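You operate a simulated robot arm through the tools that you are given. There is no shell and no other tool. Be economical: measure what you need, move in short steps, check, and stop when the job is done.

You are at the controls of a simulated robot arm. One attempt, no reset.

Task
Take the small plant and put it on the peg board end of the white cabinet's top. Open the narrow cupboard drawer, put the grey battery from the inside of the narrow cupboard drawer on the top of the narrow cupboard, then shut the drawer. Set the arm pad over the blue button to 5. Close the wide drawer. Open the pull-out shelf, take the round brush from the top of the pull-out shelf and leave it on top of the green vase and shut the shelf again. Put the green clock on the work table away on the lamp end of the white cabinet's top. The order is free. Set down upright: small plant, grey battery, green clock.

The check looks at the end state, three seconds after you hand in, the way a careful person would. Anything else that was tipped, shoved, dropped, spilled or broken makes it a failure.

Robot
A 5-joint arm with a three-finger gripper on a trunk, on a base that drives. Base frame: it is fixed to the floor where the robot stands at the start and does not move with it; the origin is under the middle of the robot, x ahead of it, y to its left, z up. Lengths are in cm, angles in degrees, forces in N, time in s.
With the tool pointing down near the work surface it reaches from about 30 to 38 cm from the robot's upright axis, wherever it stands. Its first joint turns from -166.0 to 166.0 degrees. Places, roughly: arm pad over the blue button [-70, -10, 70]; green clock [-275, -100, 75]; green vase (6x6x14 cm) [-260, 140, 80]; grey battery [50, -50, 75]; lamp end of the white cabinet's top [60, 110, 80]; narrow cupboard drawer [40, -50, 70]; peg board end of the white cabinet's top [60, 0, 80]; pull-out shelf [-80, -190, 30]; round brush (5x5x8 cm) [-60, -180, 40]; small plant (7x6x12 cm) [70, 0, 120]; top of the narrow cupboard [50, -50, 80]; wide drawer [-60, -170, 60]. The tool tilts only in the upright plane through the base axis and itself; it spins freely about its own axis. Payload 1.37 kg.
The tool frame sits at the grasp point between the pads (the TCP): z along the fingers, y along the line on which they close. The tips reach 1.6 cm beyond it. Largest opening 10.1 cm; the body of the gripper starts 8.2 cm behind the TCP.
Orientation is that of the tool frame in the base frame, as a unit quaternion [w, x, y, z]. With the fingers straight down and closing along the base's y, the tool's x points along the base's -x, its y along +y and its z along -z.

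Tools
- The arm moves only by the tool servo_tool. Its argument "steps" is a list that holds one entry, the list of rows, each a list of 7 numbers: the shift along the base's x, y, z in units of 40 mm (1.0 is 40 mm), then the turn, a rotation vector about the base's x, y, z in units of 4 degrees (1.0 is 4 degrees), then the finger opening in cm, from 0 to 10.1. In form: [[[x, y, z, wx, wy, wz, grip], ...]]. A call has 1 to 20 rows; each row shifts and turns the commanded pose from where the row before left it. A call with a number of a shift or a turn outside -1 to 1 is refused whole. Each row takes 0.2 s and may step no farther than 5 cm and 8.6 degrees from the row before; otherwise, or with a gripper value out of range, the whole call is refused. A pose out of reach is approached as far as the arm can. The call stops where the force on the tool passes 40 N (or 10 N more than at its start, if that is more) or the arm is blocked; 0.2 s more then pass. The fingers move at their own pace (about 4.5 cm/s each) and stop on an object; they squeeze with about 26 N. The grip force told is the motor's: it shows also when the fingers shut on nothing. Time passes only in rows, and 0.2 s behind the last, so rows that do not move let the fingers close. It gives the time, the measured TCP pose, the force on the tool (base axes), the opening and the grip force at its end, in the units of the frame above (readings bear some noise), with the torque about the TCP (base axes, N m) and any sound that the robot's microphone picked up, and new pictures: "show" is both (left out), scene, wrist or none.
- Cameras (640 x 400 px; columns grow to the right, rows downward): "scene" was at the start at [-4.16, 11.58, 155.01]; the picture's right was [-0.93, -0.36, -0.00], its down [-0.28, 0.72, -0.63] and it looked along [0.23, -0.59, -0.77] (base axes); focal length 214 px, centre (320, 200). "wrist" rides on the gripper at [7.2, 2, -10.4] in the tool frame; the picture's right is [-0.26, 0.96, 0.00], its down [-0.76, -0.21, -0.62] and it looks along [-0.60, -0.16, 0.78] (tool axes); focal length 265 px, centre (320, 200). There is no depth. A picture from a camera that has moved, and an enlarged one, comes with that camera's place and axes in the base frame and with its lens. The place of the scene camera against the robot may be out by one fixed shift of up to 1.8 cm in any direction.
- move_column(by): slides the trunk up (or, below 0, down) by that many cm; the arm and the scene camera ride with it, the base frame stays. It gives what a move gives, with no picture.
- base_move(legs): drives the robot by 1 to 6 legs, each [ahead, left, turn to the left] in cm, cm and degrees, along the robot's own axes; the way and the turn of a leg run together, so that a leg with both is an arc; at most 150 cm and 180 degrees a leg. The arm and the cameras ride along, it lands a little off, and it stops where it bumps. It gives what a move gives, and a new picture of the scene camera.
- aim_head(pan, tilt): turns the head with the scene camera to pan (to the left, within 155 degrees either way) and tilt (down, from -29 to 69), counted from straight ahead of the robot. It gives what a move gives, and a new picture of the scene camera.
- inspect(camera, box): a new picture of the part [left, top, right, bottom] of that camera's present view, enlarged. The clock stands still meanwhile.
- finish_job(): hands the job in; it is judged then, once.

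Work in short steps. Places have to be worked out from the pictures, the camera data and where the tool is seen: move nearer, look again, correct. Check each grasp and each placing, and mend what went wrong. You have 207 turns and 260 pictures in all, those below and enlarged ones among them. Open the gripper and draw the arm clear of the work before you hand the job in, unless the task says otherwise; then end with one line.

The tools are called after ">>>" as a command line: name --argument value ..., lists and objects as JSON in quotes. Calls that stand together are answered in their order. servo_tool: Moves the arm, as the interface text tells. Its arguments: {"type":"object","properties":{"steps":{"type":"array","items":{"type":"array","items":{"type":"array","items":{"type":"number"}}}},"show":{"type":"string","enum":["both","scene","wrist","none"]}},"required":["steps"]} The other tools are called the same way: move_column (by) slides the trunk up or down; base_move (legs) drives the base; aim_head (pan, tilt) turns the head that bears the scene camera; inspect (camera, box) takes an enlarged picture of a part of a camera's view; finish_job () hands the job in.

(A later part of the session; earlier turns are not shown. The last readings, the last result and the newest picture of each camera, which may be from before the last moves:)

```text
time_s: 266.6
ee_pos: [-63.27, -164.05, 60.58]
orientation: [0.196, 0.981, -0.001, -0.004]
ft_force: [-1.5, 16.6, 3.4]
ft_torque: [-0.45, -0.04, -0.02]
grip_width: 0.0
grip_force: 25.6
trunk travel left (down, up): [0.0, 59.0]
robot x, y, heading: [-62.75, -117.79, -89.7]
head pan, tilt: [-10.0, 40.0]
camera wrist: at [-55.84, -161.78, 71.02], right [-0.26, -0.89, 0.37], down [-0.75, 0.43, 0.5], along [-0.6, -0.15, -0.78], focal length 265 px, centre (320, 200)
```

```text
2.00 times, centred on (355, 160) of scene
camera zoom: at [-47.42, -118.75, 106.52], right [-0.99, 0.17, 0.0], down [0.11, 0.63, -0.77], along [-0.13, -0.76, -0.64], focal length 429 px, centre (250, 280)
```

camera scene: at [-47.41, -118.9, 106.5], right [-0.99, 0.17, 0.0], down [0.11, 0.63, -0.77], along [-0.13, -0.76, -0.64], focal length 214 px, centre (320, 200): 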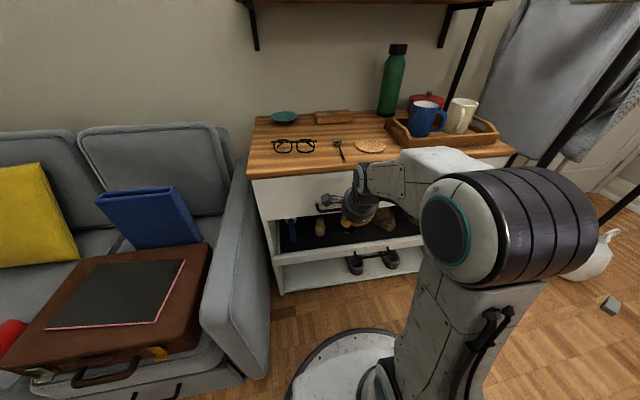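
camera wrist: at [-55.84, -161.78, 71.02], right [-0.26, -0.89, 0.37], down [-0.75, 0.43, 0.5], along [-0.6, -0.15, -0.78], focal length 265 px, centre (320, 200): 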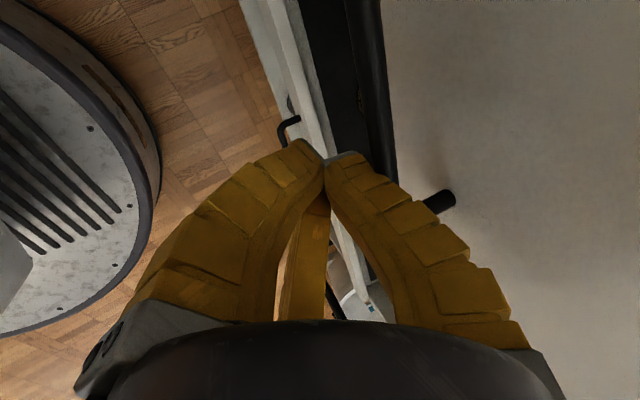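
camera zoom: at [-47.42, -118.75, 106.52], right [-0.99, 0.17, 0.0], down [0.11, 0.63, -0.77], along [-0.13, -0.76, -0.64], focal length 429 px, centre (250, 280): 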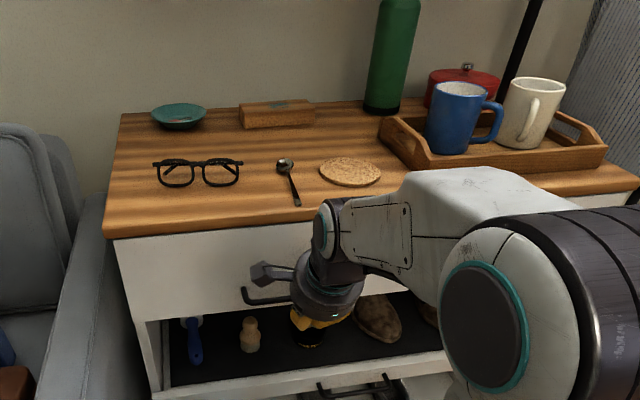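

Stop felt (17 N). One more small nudge, then back off to view the shelf.

>>> servo_tool --steps '[[[0, -0.1, 0, 0, 0, 0, 0], [0, 0, 0, 0, 0, 0, 0]]]' --show "none"

>>> base_move --legs '[[-14, 0, 0]]'

>>> servo_tool --steps '[[[0, 0, 0, 0, 0, 0, 6], [0, 0, 0, 0, 0, 0, 10.1]]]' --show "wrist"

>>> inspect --camera "scene" --box '[230, 130, 450, 270]'

```text
time_s: 267.2
ee_pos: [-63.25, -164.28, 60.6]
orientation: [0.196, 0.981, 0.0, -0.004]
ft_force: [-0.9, 27.8, 5.2]
ft_torque: [-0.7, -0.01, -0.06]
grip_width: 0.0
grip_force: 25.8
trunk travel left (down, up): [0.0, 59.0]
robot x, y, heading: [-62.59, -118.12, -89.5]
head pan, tilt: [-10.0, 40.0]
```

```text
time_s: 268.5
ee_pos: [-63.38, -150.58, 60.41]
orientation: [0.198, 0.98, 0.002, -0.004]
ft_force: [0.8, 0.6, -0.3]
ft_torque: [0.01, -0.01, -0.01]
grip_width: 0.01
grip_force: 26.5
trunk travel left (down, up): [0.0, 59.0]
robot x, y, heading: [-62.51, -103.84, -89.4]
head pan, tilt: [-10.0, 40.0]
camera scene: at [-47.5, -104.79, 106.51], right [-0.99, 0.17, 0.0], down [0.11, 0.63, -0.77], along [-0.13, -0.76, -0.64], focal length 214 px, centre (320, 200)
```

scene: 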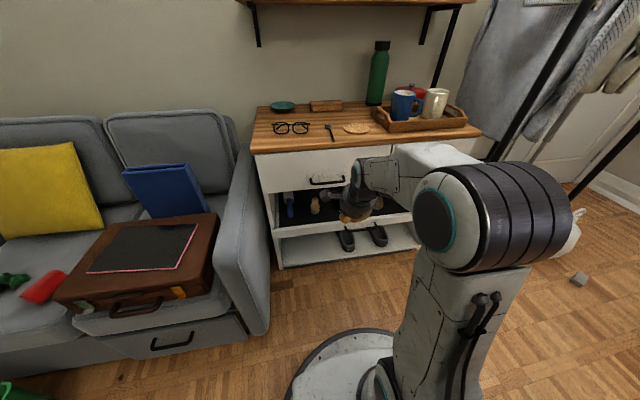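

```text
time_s: 269.1
ee_pos: [-63.27, -150.61, 60.59]
orientation: [0.197, 0.98, 0.0, -0.003]
ft_force: [0.3, 0.6, 0.7]
ft_torque: [0.03, 0.02, 0.03]
grip_width: 8.44
grip_force: 1.2
trunk travel left (down, up): [0.0, 59.0]
robot x, y, heading: [-62.68, -103.71, -89.6]
head pan, tilt: [-10.0, 40.0]
camera wrist: at [-55.91, -148.27, 70.99], right [-0.26, -0.89, 0.38], down [-0.75, 0.43, 0.5], along [-0.6, -0.15, -0.78], focal length 265 px, centre (320, 200)
```

wrist: 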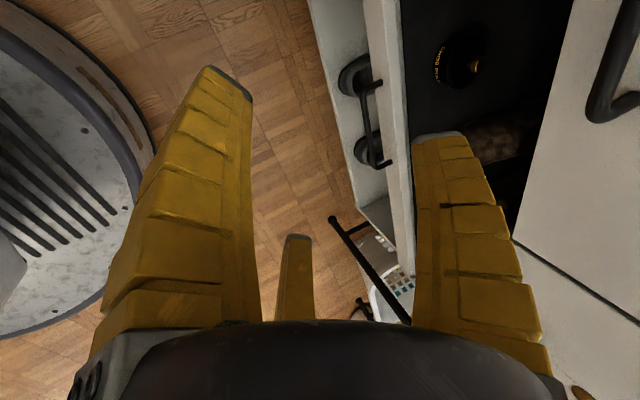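

```text
2.86 times, centred on (340, 200) of scene
camera zoom: at [-47.5, -104.78, 106.51], right [-0.99, 0.17, 0.0], down [0.11, 0.63, -0.77], along [-0.13, -0.76, -0.64], focal length 613 px, centre (263, 200)
```

zoom: 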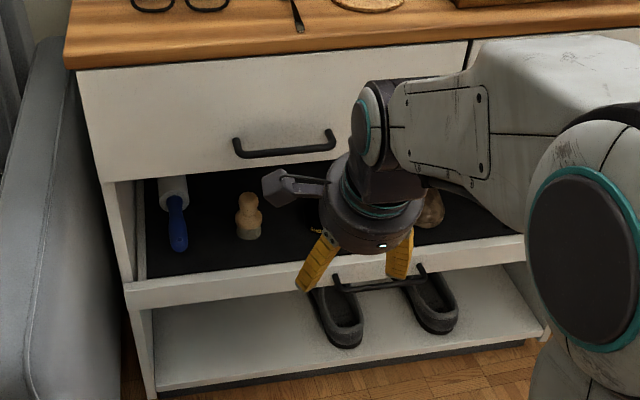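

Wide drawer is shut. Shelf handle ≈ (-76.5,-169,33); round brush ≈ (-58,-179,40). Shift right 14 cm and lower the tool to look at the shelf handle.

>>> base_move --legs '[[0, -13.5, 0]]'

>>> servo_tool --steps '[[[0, 0, -0.9, 0, 0, 0, 6], [0, 0, -0.9, 0, 0, 0, 6], [0, 0, -0.9, 0, 0, 0, 6], [0, 0, -0.9, 0, 0, 0, 6]]]' --show "both"

```text
time_s: 270.4
ee_pos: [-76.97, -150.66, 60.59]
orientation: [0.198, 0.98, 0.0, -0.004]
ft_force: [-0.5, -0.5, -0.5]
ft_torque: [-0.02, 0.01, 0.01]
grip_width: 10.02
grip_force: 0.2
trunk travel left (down, up): [0.0, 59.0]
robot x, y, heading: [-76.1, -103.89, -89.4]
head pan, tilt: [-10.0, 40.0]
camera scene: at [-61.14, -104.88, 106.5], right [-0.99, 0.17, 0.0], down [0.11, 0.63, -0.77], along [-0.13, -0.76, -0.64], focal length 214 px, centre (320, 200)
```

scene: 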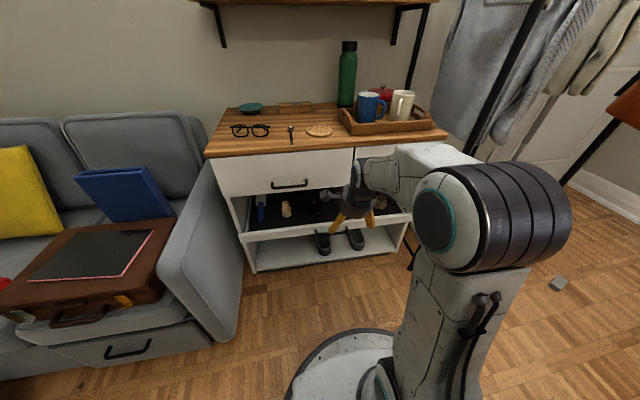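

```text
time_s: 271.4
ee_pos: [-77.02, -150.63, 46.12]
orientation: [0.198, 0.98, 0.0, -0.003]
ft_force: [-0.6, -0.1, 0.1]
ft_torque: [0.02, -0.01, -0.01]
grip_width: 6.32
grip_force: 2.3
trunk travel left (down, up): [0.0, 59.0]
robot x, y, heading: [-76.43, -103.79, -89.5]
head pan, tilt: [-10.0, 40.0]
camera scene: at [-61.14, -104.86, 106.51], right [-0.99, 0.17, 0.0], down [0.11, 0.63, -0.77], along [-0.13, -0.76, -0.64], focal length 214 px, centre (320, 200)
camera wrist: at [-69.63, -148.31, 56.64], right [-0.26, -0.89, 0.38], down [-0.75, 0.43, 0.5], along [-0.6, -0.15, -0.78], focal length 265 px, centre (320, 200)
```

scene: 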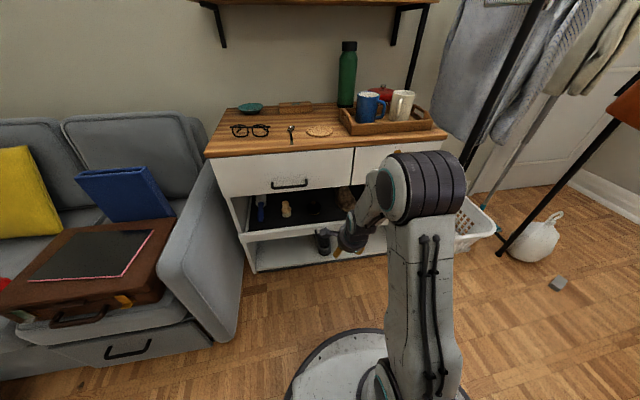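
wrist: 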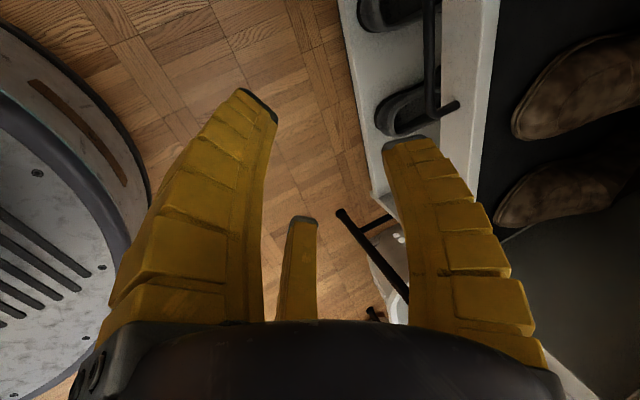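

Handle spans x≈-70…-83.5 with bar ~3 cm off the panel, z≈33. Tilt to ~54°, and bring the tool just short of it.

>>> base_move --legs '[[11, 0, 0]]'

>>> servo_tool --steps '[[[0, 0, -0.5, -1, 0, 0, 5], [0, 0, -0.5, -1, 0, 0, 5], [0, 0, -0.5, -1, 0, 0, 5], [0, 0, -0.4, 0, 0, 0, 5]]]' --show "both"

```text
time_s: 272.6
ee_pos: [-77.04, -161.45, 46.18]
orientation: [0.198, 0.98, -0.001, -0.004]
ft_force: [0.3, 0.5, 0.1]
ft_torque: [-0.01, -0.02, -0.01]
grip_width: 6.31
grip_force: 2.3
trunk travel left (down, up): [0.0, 59.0]
robot x, y, heading: [-76.04, -114.58, -89.7]
head pan, tilt: [-10.0, 40.0]
camera scene: at [-61.08, -115.66, 106.51], right [-0.99, 0.17, 0.0], down [0.11, 0.63, -0.77], along [-0.13, -0.76, -0.64], focal length 214 px, centre (320, 200)
```

scene: 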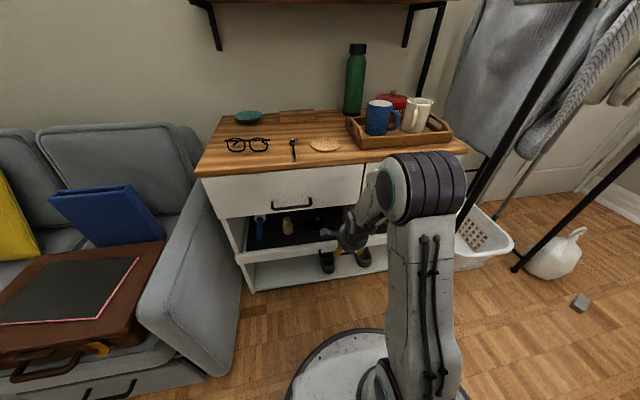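

```text
time_s: 273.6
ee_pos: [-76.97, -161.4, 38.51]
orientation: [0.3, 0.954, 0.0, -0.005]
ft_force: [0.0, 0.5, 1.4]
ft_torque: [0.01, -0.01, 0.03]
grip_width: 5.39
grip_force: 2.7
trunk travel left (down, up): [0.0, 59.0]
robot x, y, heading: [-76.62, -114.57, -89.8]
head pan, tilt: [-10.0, 40.0]
camera scene: at [-61.08, -115.65, 106.51], right [-0.99, 0.17, 0.0], down [0.11, 0.63, -0.77], along [-0.13, -0.76, -0.64], focal length 214 px, centre (320, 200)
camera wrist: at [-69.44, -157.01, 48.34], right [-0.26, -0.79, 0.55], down [-0.75, 0.53, 0.4], along [-0.61, -0.31, -0.73], focal length 265 px, centre (320, 200)
```

scene: 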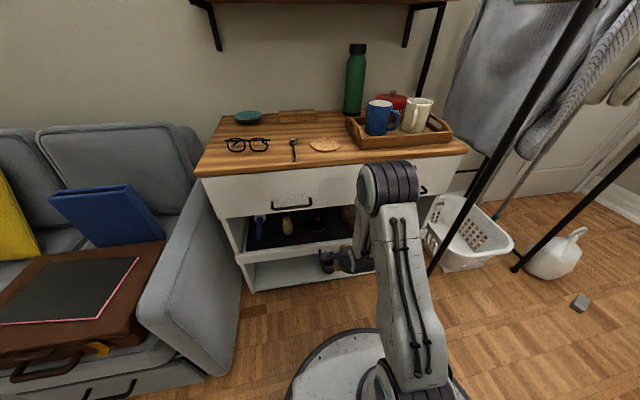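
wrist: 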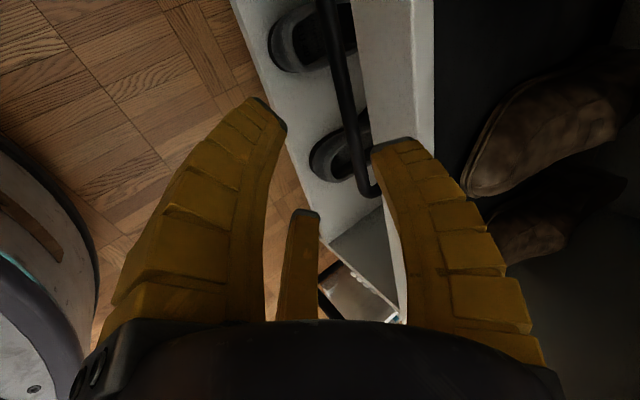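

Bar at y≈-168, z≈33. Move in along the tool axis with opening ~4.6.

>>> servo_tool --steps '[[[0, -0.4, -0.25, 0, 0, 0, 4.6], [0, -0.4, -0.3, 0, 0, 0, 4.6], [0, -0.4, -0.4, 0, 0, 0, 4.6], [0, -0.3, -0.4, 0, 0, 0, 4.6]]]' --show "wrist"

```text
time_s: 274.5
ee_pos: [-76.98, -165.75, 34.57]
orientation: [0.294, 0.956, 0.0, -0.004]
ft_force: [-0.2, 17.9, 12.7]
ft_torque: [-0.95, 0.01, 0.0]
grip_width: 4.31
grip_force: 3.0
trunk travel left (down, up): [0.0, 59.0]
robot x, y, heading: [-76.44, -114.38, -89.6]
head pan, tilt: [-10.0, 40.0]
stopped in row 4: the force on the tool passed its limit at 59 N (the readings are from after the stop); the commanded pose is now the measured one
camera wrist: at [-69.49, -161.45, 44.39], right [-0.26, -0.8, 0.54], down [-0.75, 0.52, 0.4], along [-0.61, -0.3, -0.74], focal length 265 px, centre (320, 200)
```

wrist: 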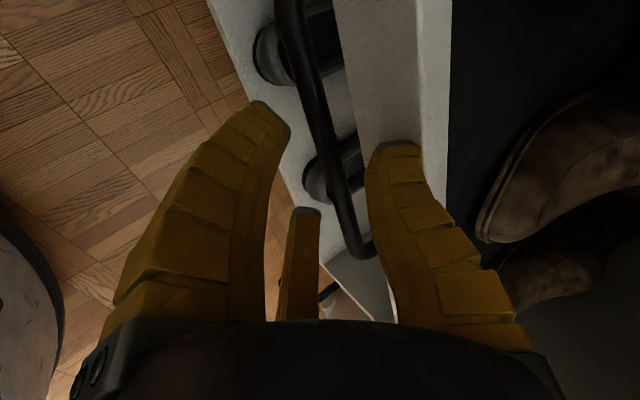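

The rear finger hits the panel; the gap is narrow. Retreat, flatten to ~36°, and come in more from the front.

>>> servo_tool --steps '[[[0, 0.5, 0.3, 0, 0, 0, 4.2], [0, 0.7, 0.2, -1, 0, 0, 4.2], [0, 0.4, 0, -1, 0, 0, 4.2], [0, 0, 0, -1, 0, 0, 4.2], [0, 0, 0, -1, 0, 0, 4.2], [0, 0, -0.2, -1, 0, 0, 4.2]]]' --show "wrist"

```text
time_s: 275.9
ee_pos: [-76.66, -161.79, 34.97]
orientation: [0.457, 0.889, -0.002, -0.005]
ft_force: [0.0, 0.6, 0.0]
ft_torque: [0.01, 0.02, 0.01]
grip_width: 4.62
grip_force: 3.0
out of reach, approached as far as the arm can: row 3, 4, 5
trunk travel left (down, up): [0.0, 59.0]
robot x, y, heading: [-76.62, -114.88, -89.7]
head pan, tilt: [-10.0, 40.0]
camera wrist: at [-69.3, -154.44, 42.72], right [-0.26, -0.56, 0.79], down [-0.75, 0.63, 0.2], along [-0.61, -0.54, -0.59], focal length 265 px, centre (320, 200)
```

wrist: 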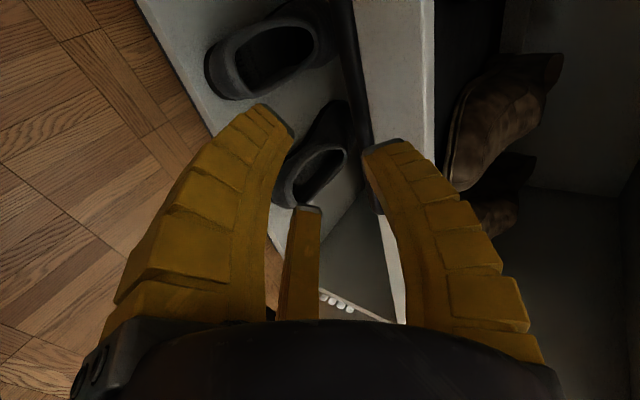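

>>> inspect --camera "wrist" --box '[260, 0, 460, 230]'

>>> inspect --camera "scene" --box '[290, 180, 430, 300]'

```text
1.74 times, centred on (360, 115) of wrist
camera zoom: at [-69.3, -154.44, 42.72], right [-0.26, -0.56, 0.79], down [-0.75, 0.63, 0.2], along [-0.61, -0.54, -0.59], focal length 462 px, centre (250, 348)
```

zoom: 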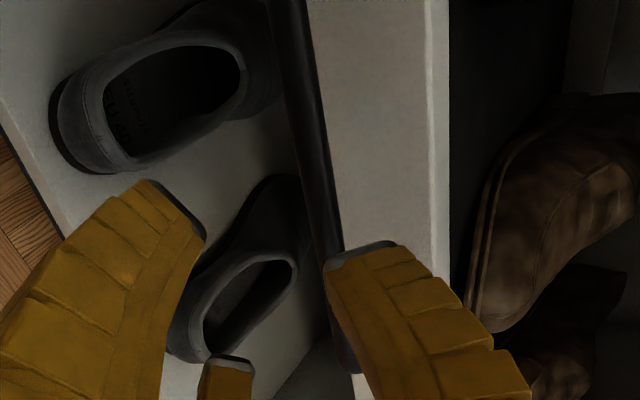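

```text
3.33 times, centred on (360, 240) of scene
camera zoom: at [-61.08, -115.62, 106.51], right [-0.99, 0.17, 0.0], down [0.11, 0.63, -0.77], along [-0.13, -0.76, -0.64], focal length 715 px, centre (187, 67)
```

zoom: 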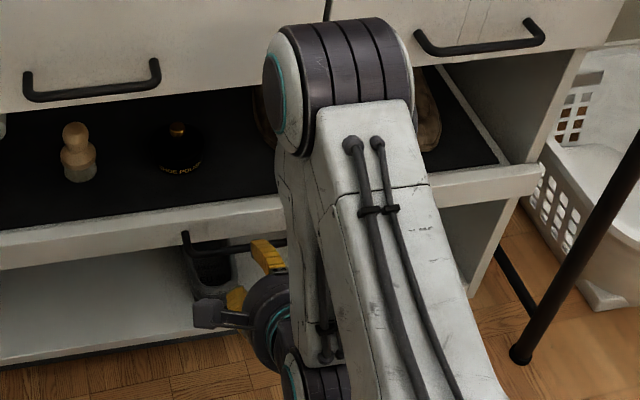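

Bar ≈ (y -168.4, z 33.6). First shift up so the bar is on the gripper's axis, then advance along the axis.

>>> servo_tool --steps '[[[0, -0.15, 0.25, 0, 0, 0, 4.6], [0, -0.2, 0.25, 0, 0, 0, 4.6], [0, -0.4, -0.28, 0, 0, 0, 4.6], [0, -0.4, -0.28, 0, 0, 0, 4.6]]]' --show "wrist"

```text
time_s: 276.9
ee_pos: [-76.74, -166.52, 34.68]
orientation: [0.456, 0.89, -0.002, -0.004]
ft_force: [-0.3, -0.3, 1.2]
ft_torque: [0.03, -0.03, 0.02]
grip_width: 5.0
grip_force: 2.9
trunk travel left (down, up): [0.0, 59.0]
robot x, y, heading: [-76.52, -114.32, -89.9]
head pan, tilt: [-10.0, 40.0]
camera wrist: at [-69.3, -159.15, 42.53], right [-0.26, -0.56, 0.79], down [-0.75, 0.63, 0.2], along [-0.61, -0.54, -0.59], focal length 265 px, centre (320, 200)
```

wrist: 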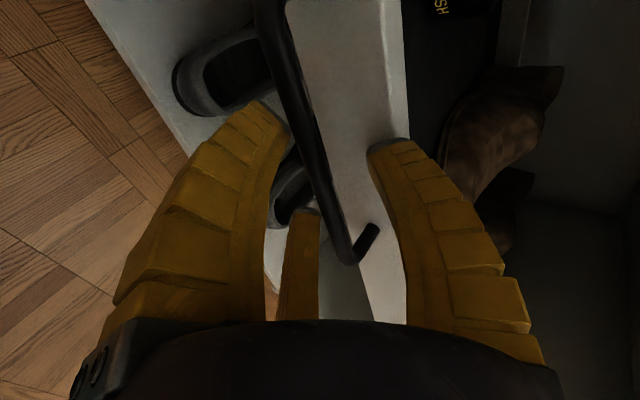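

Bar now runs between the fingers. Advance 1.2 cm more and close.

>>> servo_tool --steps '[[[0, -0.15, -0.1, 0, 0, 0, 4.6], [0, -0.12, -0.08, 0, 0, 0, 4.0], [0, 0, 0, 0, 0, 0, 2], [0, 0, 0, 0, 0, 0, 0.5], [0, 0, 0, 0, 0, 0, 0], [0, 0, 0, 0, 0, 0, 0]]]' --show "wrist"

```text
time_s: 277.5
ee_pos: [-76.73, -167.36, 34.51]
orientation: [0.462, 0.887, -0.002, -0.004]
ft_force: [-0.8, 21.8, 29.7]
ft_torque: [-1.22, -0.19, 0.01]
grip_width: 3.68
grip_force: 9.2
trunk travel left (down, up): [0.0, 59.0]
robot x, y, heading: [-76.29, -114.09, -89.4]
head pan, tilt: [-10.0, 40.0]
stopped in row 3: the force on the tool passed its limit at 43 N (the readings are from after the stop); the commanded pose is now the measured one
camera wrist: at [-69.3, -159.88, 42.23], right [-0.26, -0.55, 0.79], down [-0.75, 0.63, 0.19], along [-0.61, -0.54, -0.58], focal length 265 px, centre (320, 200)
```

wrist: 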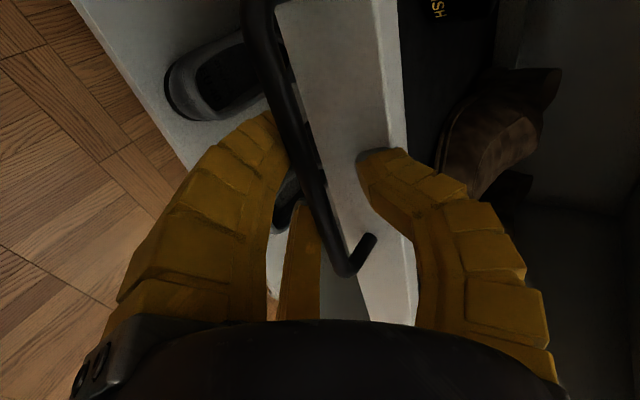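

B presses on the panel; ease back 5 mm and continue closing onto the bar.

>>> servo_tool --steps '[[[0, 0.1, 0.05, 0, 0, 0, 3.5], [0, 0.04, 0, 0, 0, 0, 2], [0, 0, 0, 0, 0, 0, 1], [0, 0, 0, 0, 0, 0, 0], [0, 0, 0, 0, 0, 0, 0]]]' --show "wrist"

```text
time_s: 278.7
ee_pos: [-76.69, -166.85, 34.09]
orientation: [0.455, 0.89, -0.002, -0.003]
ft_force: [0.5, -4.0, -6.5]
ft_torque: [0.04, 0.05, -0.08]
grip_width: 0.88
grip_force: 27.3
trunk travel left (down, up): [0.0, 59.0]
robot x, y, heading: [-76.05, -114.34, -89.8]
head pan, tilt: [-10.0, 40.0]
camera wrist: at [-69.31, -159.43, 41.98], right [-0.26, -0.56, 0.78], down [-0.75, 0.63, 0.2], along [-0.61, -0.54, -0.59], focal length 265 px, centre (320, 200)
```

wrist: 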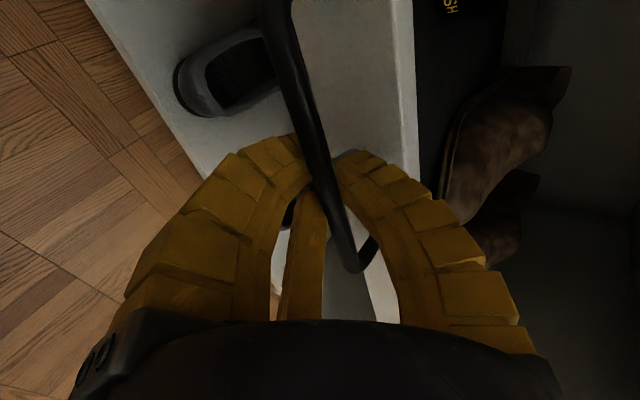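

The bar is gripped. Pull back 5 cm and check.

>>> base_move --legs '[[-5, 0, 0]]'

```text
time_s: 279.6
ee_pos: [-76.57, -161.57, 34.1]
orientation: [0.455, 0.891, -0.003, -0.004]
ft_force: [3.0, 3.3, -14.2]
ft_torque: [-0.13, -0.04, -0.14]
grip_width: 0.85
grip_force: 28.4
trunk travel left (down, up): [0.0, 59.0]
robot x, y, heading: [-76.28, -109.4, -89.5]
head pan, tilt: [-10.0, 40.0]
camera scene: at [-61.1, -110.6, 106.49], right [-0.99, 0.17, 0.0], down [0.11, 0.63, -0.77], along [-0.13, -0.75, -0.64], focal length 214 px, centre (320, 200)
```

scene: 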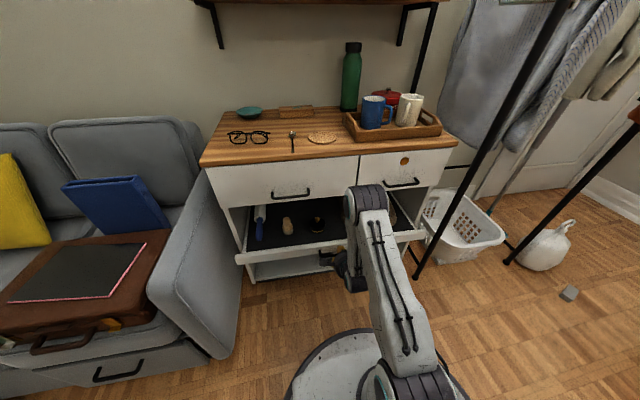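

It slides out with its contents. Pull 14 cm more, then release.

>>> base_move --legs '[[-14, 0, 0]]'

>>> servo_tool --steps '[[[0, 0, 0, 0, 0, 0, 3], [0, 0, 0, 0, 0, 0, 6], [0, 0, 0, 0, 0, 0, 6], [0, 0.3, 0.2, 0, 0, 0, 6], [0, 0.6, 0.4, 0, 0, 0, 6], [0, 0.6, 0.4, 0, 0, 0, 6]]]' --show "both"

```text
time_s: 281.0
ee_pos: [-76.75, -147.25, 33.86]
orientation: [0.45, 0.893, -0.002, -0.003]
ft_force: [2.4, 2.8, -15.9]
ft_torque: [-0.11, -0.02, -0.18]
grip_width: 0.62
grip_force: 28.1
trunk travel left (down, up): [0.0, 59.0]
robot x, y, heading: [-76.18, -95.23, -89.5]
head pan, tilt: [-10.0, 40.0]
camera scene: at [-61.19, -96.35, 106.48], right [-0.99, 0.17, 0.0], down [0.11, 0.63, -0.77], along [-0.13, -0.75, -0.64], focal length 214 px, centre (320, 200)
```

scene: 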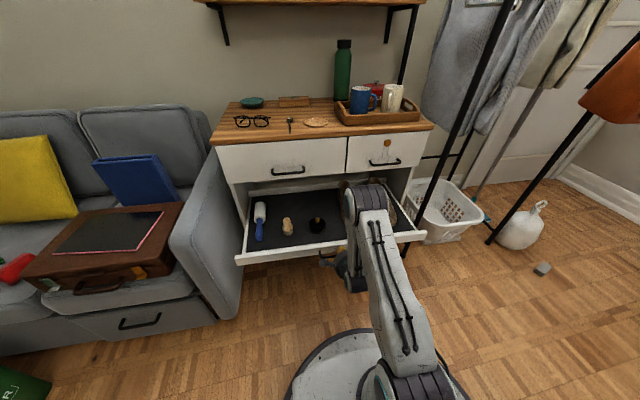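

```text
time_s: 282.4
ee_pos: [-76.7, -143.24, 36.79]
orientation: [0.451, 0.892, -0.002, -0.005]
ft_force: [0.8, -0.4, -0.2]
ft_torque: [0.05, 0.03, 0.05]
grip_width: 6.36
grip_force: 3.1
out of reach, approached as far as the arm can: row 6
trunk travel left (down, up): [0.0, 59.0]
robot x, y, heading: [-76.43, -95.11, -89.6]
head pan, tilt: [-10.0, 40.0]
camera scene: at [-61.2, -96.26, 106.5], right [-0.99, 0.17, 0.0], down [0.11, 0.63, -0.77], along [-0.13, -0.76, -0.64], focal length 214 px, centre (320, 200)
camera wrist: at [-69.38, -135.97, 44.72], right [-0.26, -0.57, 0.78], down [-0.75, 0.63, 0.21], along [-0.61, -0.53, -0.59], focal length 265 px, centre (320, 200)
```

scene: 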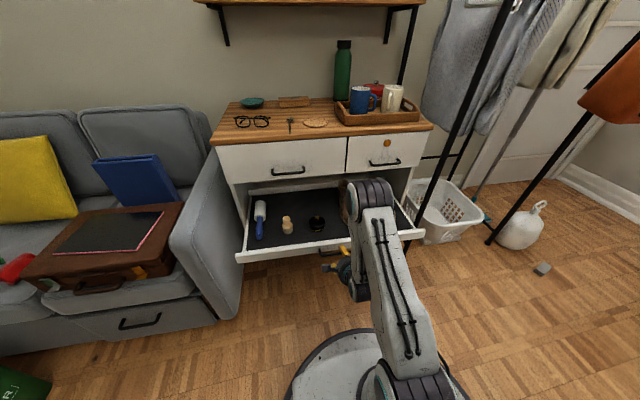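
wrist: 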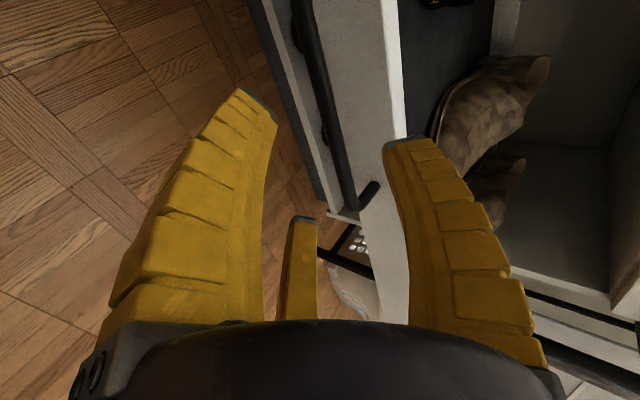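

Shelf is out ~19 cm; brush ≈ (-58,-161,40). Raise and steepen the tool to ~66°, shift over, and look.

>>> servo_tool --steps '[[[0, 0.1, 0.8, 0, 0, 0, 8], [0, 0, 0.8, 1, 0, 0, 8], [0, 0, 0.7, 1, 0, 0, 8], [0, 0, 0.7, 1, 0, 0, 8], [0, 0, 0.7, 1, 0, 0, 8], [0, 0, 0.7, 1, 0, 0, 8], [0, 0, 0.7, 1, 0, 0, 8], [0, 0, 0.4, 1, 0, 0, 8]]]' --show "none"

>>> base_move --legs '[[0, 18.8, 0], [12, 0, 0]]'

>>> servo_tool --steps '[[[0, 0, -0.3, 0, 0, 0, 7]]]' --show "wrist"

>>> inspect --camera "scene" --box '[240, 140, 420, 270]'

```text
time_s: 284.2
ee_pos: [-76.76, -144.17, 58.41]
orientation: [0.221, 0.975, 0.0, -0.002]
ft_force: [-1.2, 0.6, 0.0]
ft_torque: [0.01, -0.01, 0.01]
grip_width: 8.22
grip_force: 2.0
out of reach, approached as far as the arm can: row 1
trunk travel left (down, up): [0.0, 59.0]
robot x, y, heading: [-76.29, -94.96, -89.5]
head pan, tilt: [-10.0, 40.0]
```

```text
time_s: 286.6
ee_pos: [-58.16, -156.14, 58.51]
orientation: [0.222, 0.975, 0.001, -0.002]
ft_force: [-0.1, 0.3, 0.2]
ft_torque: [0.04, 0.01, -0.01]
grip_width: 8.22
grip_force: 1.9
trunk travel left (down, up): [0.0, 59.0]
robot x, y, heading: [-57.7, -106.94, -89.8]
head pan, tilt: [-10.0, 40.0]
camera scene: at [-42.53, -108.26, 106.51], right [-0.99, 0.17, 0.0], down [0.11, 0.63, -0.77], along [-0.13, -0.76, -0.64], focal length 214 px, centre (320, 200)
```

scene: 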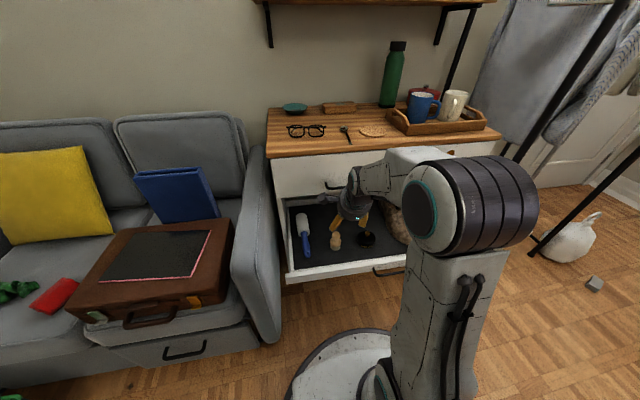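

```text
time_s: 286.9
ee_pos: [-57.96, -156.24, 57.22]
orientation: [0.222, 0.975, 0.0, -0.002]
ft_force: [0.3, -0.1, -0.2]
ft_torque: [0.01, 0.0, -0.01]
grip_width: 7.28
grip_force: 1.9
trunk travel left (down, up): [0.0, 59.0]
robot x, y, heading: [-57.8, -107.26, -89.8]
head pan, tilt: [-10.0, 40.0]
camera wrist: at [-50.69, -153.37, 67.68], right [-0.26, -0.87, 0.42], down [-0.75, 0.46, 0.47], along [-0.6, -0.19, -0.78], focal length 265 px, centre (320, 200)
```

wrist: 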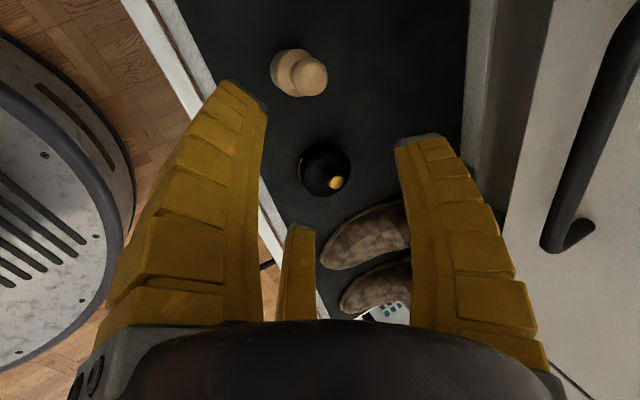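

```text
3.08 times, centred on (330, 205) of scene
camera zoom: at [-42.53, -108.26, 106.51], right [-0.99, 0.17, 0.0], down [0.11, 0.63, -0.77], along [-0.13, -0.76, -0.64], focal length 660 px, centre (289, 185)
```

zoom: 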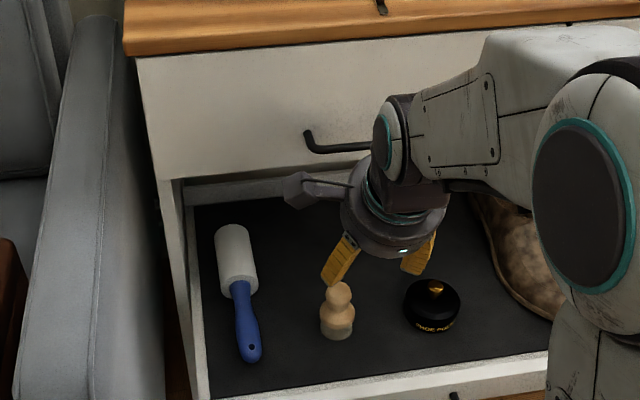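

Brush ≈ (-57,-162). Descend ~10 cm toward it and re-measure.

>>> servo_tool --steps '[[[0.1, -0.3, -0.9, 0, 0, 0.15, 7.5], [0.1, -0.3, -0.9, 0, 0, 0.15, 7.5], [0, -0.2, -0.6, 0, 0, 0, 7.5]]]' --show "wrist"

```text
time_s: 287.8
ee_pos: [-57.2, -159.27, 47.48]
orientation: [0.223, 0.975, 0.01, 0.0]
ft_force: [-0.1, 0.4, 0.3]
ft_torque: [-0.01, -0.01, 0.01]
grip_width: 7.76
grip_force: 2.1
trunk travel left (down, up): [0.0, 59.0]
robot x, y, heading: [-57.75, -107.23, -89.8]
head pan, tilt: [-10.0, 40.0]
camera wrist: at [-49.96, -156.34, 57.9], right [-0.24, -0.87, 0.42], down [-0.76, 0.44, 0.47], along [-0.6, -0.2, -0.77], focal length 265 px, centre (320, 200)
```

wrist: 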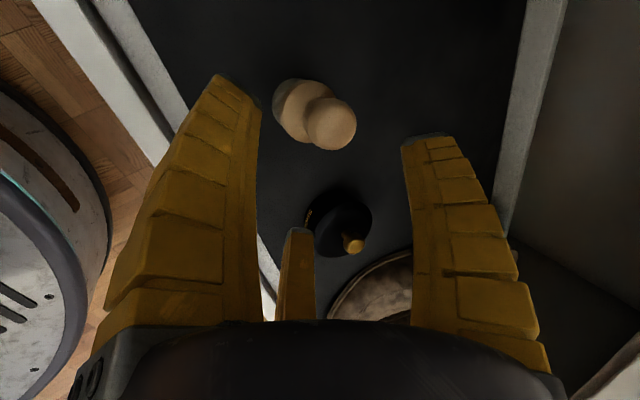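

Knob top at (-56.4,-162.4,43.3). Descend onto it and close.

>>> servo_tool --steps '[[[0.06, -0.25, -0.6, 0, 0, 0.1, 7.5], [0.06, -0.25, -0.6, 0, 0, 0.1, 7.5], [0.06, -0.25, -0.6, 0, 0, 0, 7.5]]]' --show "wrist"

```text
time_s: 288.6
ee_pos: [-56.6, -162.3, 40.31]
orientation: [0.223, 0.975, 0.018, 0.0]
ft_force: [1.2, 0.2, 0.0]
ft_torque: [-0.01, 0.0, -0.02]
grip_width: 7.74
grip_force: 1.5
trunk travel left (down, up): [0.0, 59.0]
robot x, y, heading: [-57.85, -107.0, -89.7]
head pan, tilt: [-10.0, 40.0]
camera wrist: at [-49.24, -159.24, 50.74], right [-0.23, -0.88, 0.42], down [-0.77, 0.43, 0.47], along [-0.6, -0.21, -0.77], focal length 265 px, centre (320, 200)
```

wrist: 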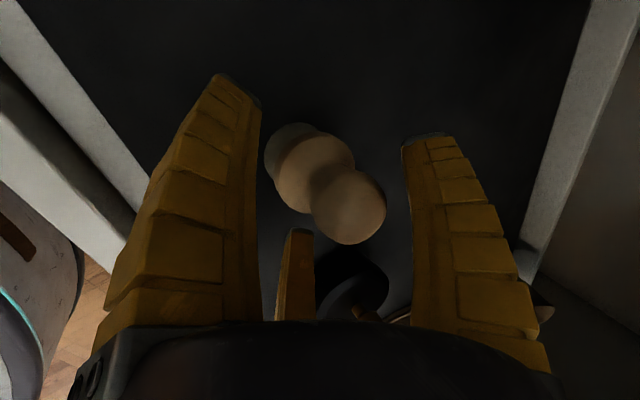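

>>> servo_tool --steps '[[[0, 0, -0.2, 0, 0, 0, 7.5], [0, 0, 0, 0, 0, 0, 6], [0, 0, 0, 0, 0, 0, 4.5], [0, 0, 0, 0, 0, 0, 3], [0, 0, 0, 0, 0, 0, 3], [0, 0, 0, 0, 0, 0, 3]]]' --show "wrist"

```text
time_s: 289.9
ee_pos: [-56.65, -162.33, 39.67]
orientation: [0.223, 0.975, 0.017, 0.001]
ft_force: [1.1, 2.7, 6.2]
ft_torque: [0.19, 0.02, -0.06]
grip_width: 4.01
grip_force: 26.7
trunk travel left (down, up): [0.0, 59.0]
robot x, y, heading: [-57.41, -107.2, -89.3]
head pan, tilt: [-10.0, 40.0]
camera wrist: at [-49.27, -159.26, 49.99], right [-0.23, -0.88, 0.42], down [-0.77, 0.43, 0.47], along [-0.6, -0.21, -0.77], focal length 265 px, centre (320, 200)
```

wrist: 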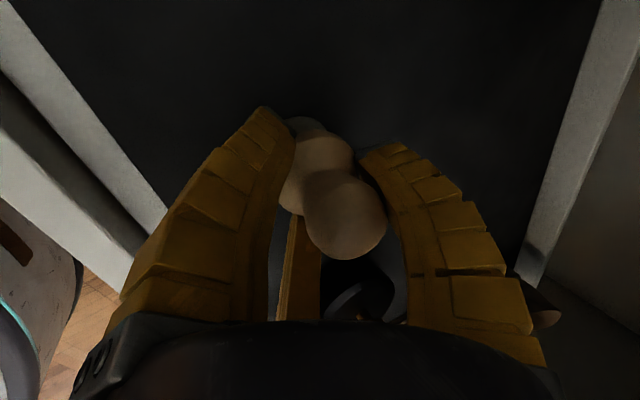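

Gripped (4.0 cm). To save effort, I'll shut the shelf while holding the brush, pushing the handle with the back of the front finger. Lift, back off, and shift in front of the handle.

>>> servo_tool --steps '[[[0, 0, 0.4, 0, 0, 0, 3], [0, 0.1, 0.8, 0, 0, 0, 3], [0, 0.2, 0.9, 0, 0, 0, 3], [0, 0.3, 0.9, 0, 0, 0, 3], [0, 0.3, 0.9, 0, 0, 0, 3], [0, 0.3, 0.9, 0, 0, 0, 3]]]' --show "wrist"

>>> base_move --legs '[[-16, 0, 0], [0, -20, 0]]'

```text
time_s: 291.4
ee_pos: [-56.59, -157.68, 58.87]
orientation: [0.222, 0.975, 0.018, 0.001]
ft_force: [0.2, -0.6, -1.2]
ft_torque: [0.03, -0.03, 0.0]
grip_width: 3.69
grip_force: 26.0
trunk travel left (down, up): [0.0, 59.0]
robot x, y, heading: [-57.47, -107.09, -89.6]
head pan, tilt: [-10.0, 40.0]
camera wrist: at [-49.28, -154.67, 69.24], right [-0.23, -0.88, 0.42], down [-0.77, 0.43, 0.47], along [-0.6, -0.21, -0.78], focal length 265 px, centre (320, 200)
```

wrist: 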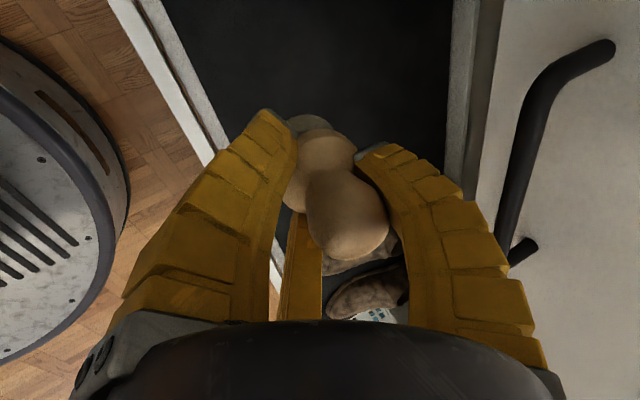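

```text
time_s: 294.0
ee_pos: [-76.91, -141.84, 58.75]
orientation: [0.222, 0.975, 0.014, 0.001]
ft_force: [-0.5, -0.4, -1.3]
ft_torque: [0.0, -0.02, 0.0]
grip_width: 3.64
grip_force: 26.2
trunk travel left (down, up): [0.0, 59.0]
robot x, y, heading: [-77.65, -91.27, -90.0]
head pan, tilt: [-10.0, 40.0]
camera scene: at [-62.69, -92.45, 106.5], right [-0.99, 0.17, 0.0], down [0.11, 0.63, -0.77], along [-0.13, -0.75, -0.64], focal length 214 px, centre (320, 200)
```

scene: 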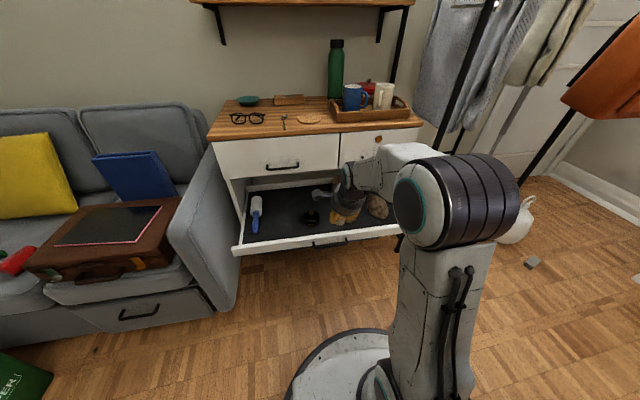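

Lower to handle height in front of the bar, then drive forward 20 cm.

>>> servo_tool --steps '[[[0, 0.2, -0.9, 0, 0, 0, 3], [0, 0.1, -0.9, 0, 0, 0, 3], [0, 0, -0.9, 0, 0, 0, 3], [0, 0, -0.9, 0, 0, 0, 3], [0, 0, -0.9, 0, 0, 0, 3], [0, 0, -0.9, 0, 0, 0, 3], [0, 0, -0.8, 0, 0, 0, 3]]]' --show "none"

>>> base_move --legs '[[20, 0, 0]]'

```text
time_s: 295.6
ee_pos: [-76.99, -140.72, 34.11]
orientation: [0.223, 0.975, 0.014, 0.001]
ft_force: [-0.4, -0.3, 0.5]
ft_torque: [-0.01, 0.04, 0.03]
grip_width: 3.6
grip_force: 26.3
trunk travel left (down, up): [0.0, 59.0]
robot x, y, heading: [-78.07, -91.28, -90.0]
head pan, tilt: [-10.0, 40.0]
```

```text
time_s: 297.2
ee_pos: [-76.91, -161.1, 34.12]
orientation: [0.223, 0.975, 0.015, 0.0]
ft_force: [-1.1, 0.0, -0.7]
ft_torque: [0.02, -0.02, -0.03]
grip_width: 3.57
grip_force: 26.3
trunk travel left (down, up): [0.0, 59.0]
robot x, y, heading: [-78.13, -111.61, -89.8]
head pan, tilt: [-10.0, 40.0]
camera scene: at [-62.65, -112.87, 106.51], right [-0.99, 0.17, 0.0], down [0.11, 0.63, -0.77], along [-0.13, -0.75, -0.64], focal length 214 px, centre (320, 200)
```

scene: 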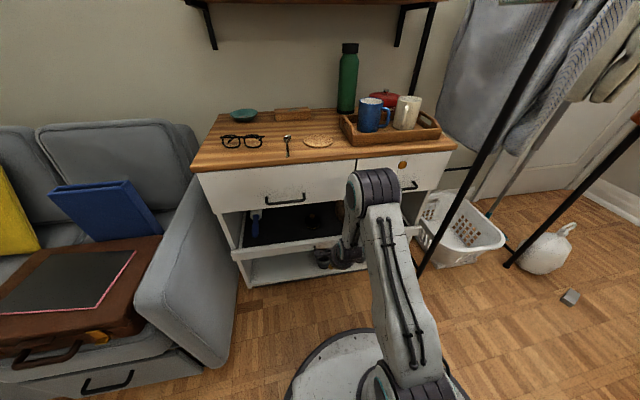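

>>> servo_tool --steps '[[[0, -0.2, 0, 0, 0, 0, 3], [0, -0.2, 0, 0, 0, 0, 3], [0, -0.15, 0, 0, 0, 0, 3], [0, -0.1, 0, 0, 0, 0, 3], [0, -0.1, 0, 0, 0, 0, 3]]]' --show "none"

```text
time_s: 297.9
ee_pos: [-76.98, -162.35, 33.79]
orientation: [0.211, 0.977, 0.016, 0.001]
ft_force: [0.4, 6.4, 1.3]
ft_torque: [-0.12, 0.0, -0.02]
grip_width: 3.48
grip_force: 26.7
trunk travel left (down, up): [0.0, 59.0]
robot x, y, heading: [-77.59, -111.26, -89.7]
head pan, tilt: [-10.0, 40.0]
stopped in row 3: the force on the tool passed its limit at 45 N (the readings are from after the stop); the commanded pose is now the measured one
```

>>> inspect --camera "scene" --box '[220, 170, 440, 300]'

```text
2.91 times, centred on (330, 235) of scene
camera zoom: at [-62.65, -112.76, 106.49], right [-0.99, 0.17, 0.0], down [0.11, 0.63, -0.77], along [-0.13, -0.75, -0.64], focal length 624 px, centre (291, 98)
```

zoom: 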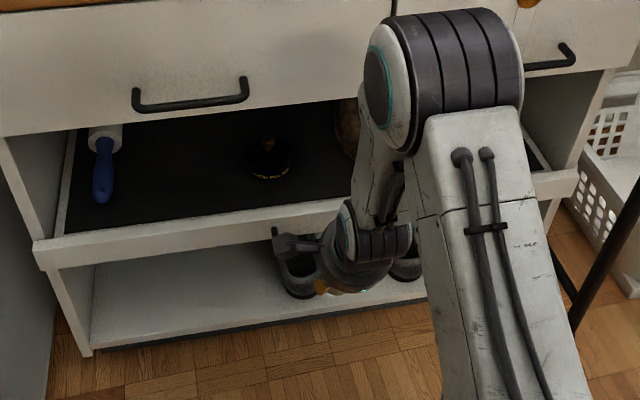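

Looks shut, but I test with another small nudge.

>>> servo_tool --steps '[[[0, -0.1, 0, 0, 0, 0, 3], [0, -0.1, 0, 0, 0, 0, 3], [0, -0.1, 0, 0, 0, 0, 3], [0, 0, 0, 0, 0, 0, 3]]]' --show "none"

```text
time_s: 298.5
ee_pos: [-76.96, -162.28, 33.44]
orientation: [0.204, 0.979, 0.015, 0.0]
ft_force: [0.2, 7.7, 2.3]
ft_torque: [-0.17, 0.03, -0.06]
grip_width: 3.45
grip_force: 26.0
trunk travel left (down, up): [0.0, 59.0]
robot x, y, heading: [-77.87, -111.5, -90.1]
head pan, tilt: [-10.0, 40.0]
stopped in row 2: the force on the tool passed its limit at 43 N (the readings are from after the stop); the commanded pose is now the measured one
```

Firm stop: the shelf is shut. Now back off, raise the arm and drive around the chair toward the green vase at the desk.

>>> servo_tool --steps '[[[0, 0.4, 0, 0, 0, 0, 3], [0, 0.8, 0.2, 0, 0, 0, 3], [0, 0.6, 0.8, -0.55, 0, 0, 3], [0, 0, 0.9, 0, 0, 0, 3], [0, 0, 0.9, 0, 0, 0, 3]]]' --show "none"

>>> move_column --by 40

>>> move_column --by 12

>>> base_move --legs '[[-26, 0, 0], [0, 0, -90], [92, 0, 0], [0, -100, 0], [0, -70, 0], [0, 0, -35]]'

```text
time_s: 299.7
ee_pos: [-76.87, -154.87, 44.65]
orientation: [0.224, 0.975, 0.016, 0.0]
ft_force: [-0.6, -0.9, -0.7]
ft_torque: [-0.02, -0.04, 0.03]
grip_width: 3.52
grip_force: 25.7
trunk travel left (down, up): [0.0, 59.0]
robot x, y, heading: [-77.6, -111.44, -90.2]
head pan, tilt: [-10.0, 40.0]
```

```text
time_s: 303.6
ee_pos: [-76.83, -155.0, 84.71]
orientation: [0.224, 0.974, 0.016, 0.002]
ft_force: [0.2, 0.5, -0.7]
ft_torque: [0.0, 0.01, -0.01]
grip_width: 3.51
grip_force: 25.3
trunk travel left (down, up): [-40.0, 19.0]
robot x, y, heading: [-77.77, -111.72, -89.8]
head pan, tilt: [-10.0, 40.0]
```

```text
time_s: 305.1
ee_pos: [-76.95, -154.93, 96.63]
orientation: [0.224, 0.974, 0.015, 0.001]
ft_force: [-0.6, 0.5, -1.0]
ft_torque: [0.0, 0.03, 0.03]
grip_width: 3.49
grip_force: 26.1
trunk travel left (down, up): [-52.0, 7.0]
robot x, y, heading: [-77.52, -111.47, -89.9]
head pan, tilt: [-10.0, 40.0]
```

```text
time_s: 324.9
ee_pos: [-210.53, 103.94, 96.75]
orientation: [-0.106, -0.475, 0.851, 0.197]
ft_force: [0.6, 1.1, -0.1]
ft_torque: [-0.01, -0.01, 0.01]
grip_width: 3.37
grip_force: 25.9
trunk travel left (down, up): [-52.0, 7.0]
robot x, y, heading: [-173.81, 80.47, 146.5]
head pan, tilt: [-10.0, 40.0]
camera scene: at [-185.68, 69.68, 158.51], right [0.69, 0.73, 0.0], down [0.47, -0.44, -0.77], along [-0.56, 0.53, -0.64], focal length 214 px, centre (320, 200)
```

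scene: 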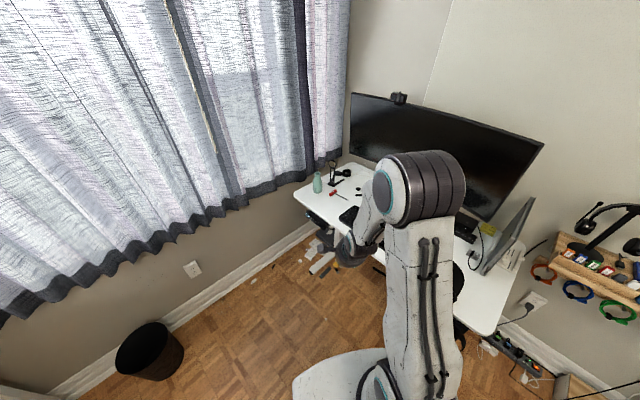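

Vase ≈ (-267,145), desk front edge y≈132. Turn to heading 124° and drive to about (-238,102).

>>> base_move --legs '[[0, 0, -22.5], [0, 40, 0], [54, 0, 0]]'

>>> servo_tool --steps '[[[0, 0, 0, 0, 0, 0, 3]]]' --show "wrist"

```text
time_s: 331.3
ee_pos: [-261.63, 139.81, 96.63]
orientation: [-0.066, -0.296, 0.929, 0.213]
ft_force: [-0.4, -0.2, -0.5]
ft_torque: [-0.02, 0.01, -0.02]
grip_width: 3.28
grip_force: 25.8
trunk travel left (down, up): [-52.0, 7.0]
robot x, y, heading: [-236.89, 104.29, 123.8]
head pan, tilt: [-10.0, 40.0]
camera scene: at [-252.51, 98.36, 158.5], right [0.91, 0.4, 0.0], down [0.26, -0.59, -0.77], along [-0.31, 0.7, -0.64], focal length 214 px, centre (320, 200)
```

scene: 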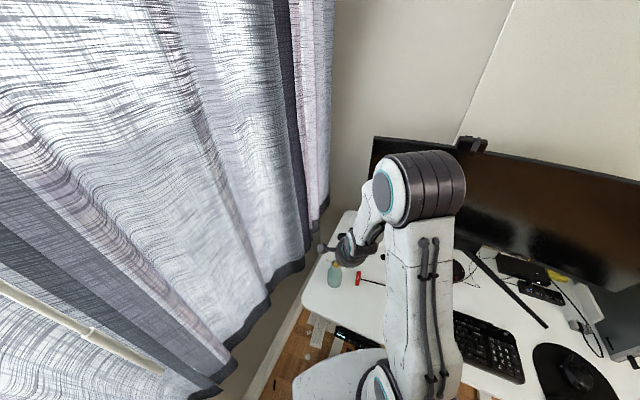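

```text
time_s: 331.7
ee_pos: [-261.7, 139.6, 96.46]
orientation: [-0.066, -0.296, 0.929, 0.214]
ft_force: [-0.1, -0.3, -0.6]
ft_torque: [0.01, 0.04, 0.0]
grip_width: 3.26
grip_force: 26.2
trunk travel left (down, up): [-52.0, 7.0]
robot x, y, heading: [-236.94, 104.01, 123.7]
head pan, tilt: [-10.0, 40.0]
camera wrist: at [-265.82, 133.37, 107.04], right [-0.29, 0.86, 0.42], down [0.88, 0.06, 0.47], along [0.38, 0.51, -0.77], focal length 265 px, centre (320, 200)
```

wrist: 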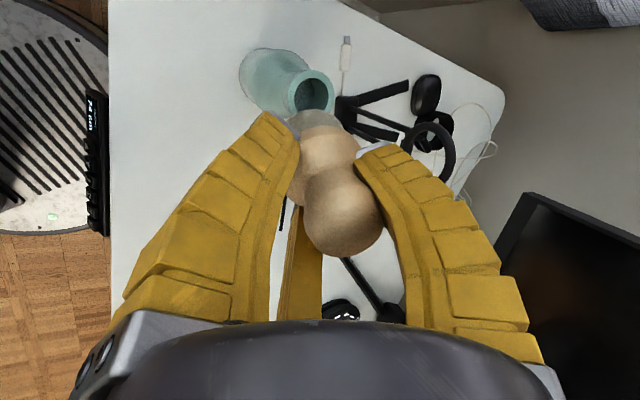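

Vase mouth ≈ (-265.2,142.8), z≈87–89. Shift over it (brush bottom ≈ z 92.3) and look again.

>>> servo_tool --steps '[[[-0.44, 0.4, 0, 0, 0, 0.16, 3], [-0.44, 0.4, 0, 0, 0, 0.16, 3]]]' --show "wrist"

```text
time_s: 332.3
ee_pos: [-265.15, 142.99, 96.72]
orientation: [-0.069, -0.307, 0.925, 0.212]
ft_force: [-0.5, 0.2, -1.1]
ft_torque: [-0.02, -0.03, -0.01]
grip_width: 3.27
grip_force: 26.2
trunk travel left (down, up): [-52.0, 7.0]
robot x, y, heading: [-236.96, 104.17, 123.9]
head pan, tilt: [-10.0, 40.0]
camera wrist: at [-269.22, 136.61, 107.05], right [-0.31, 0.85, 0.42], down [0.88, 0.09, 0.47], along [0.37, 0.52, -0.77], focal length 265 px, centre (320, 200)
```

wrist: 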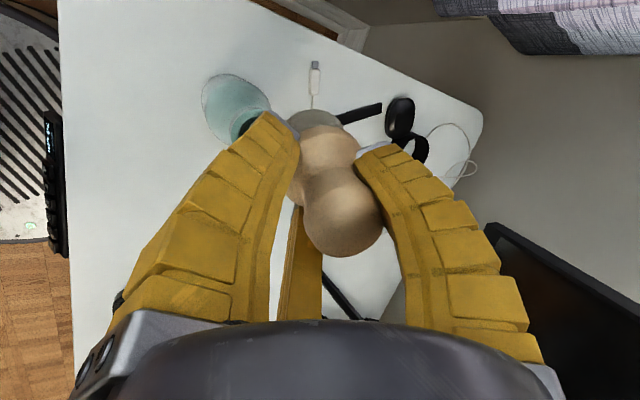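

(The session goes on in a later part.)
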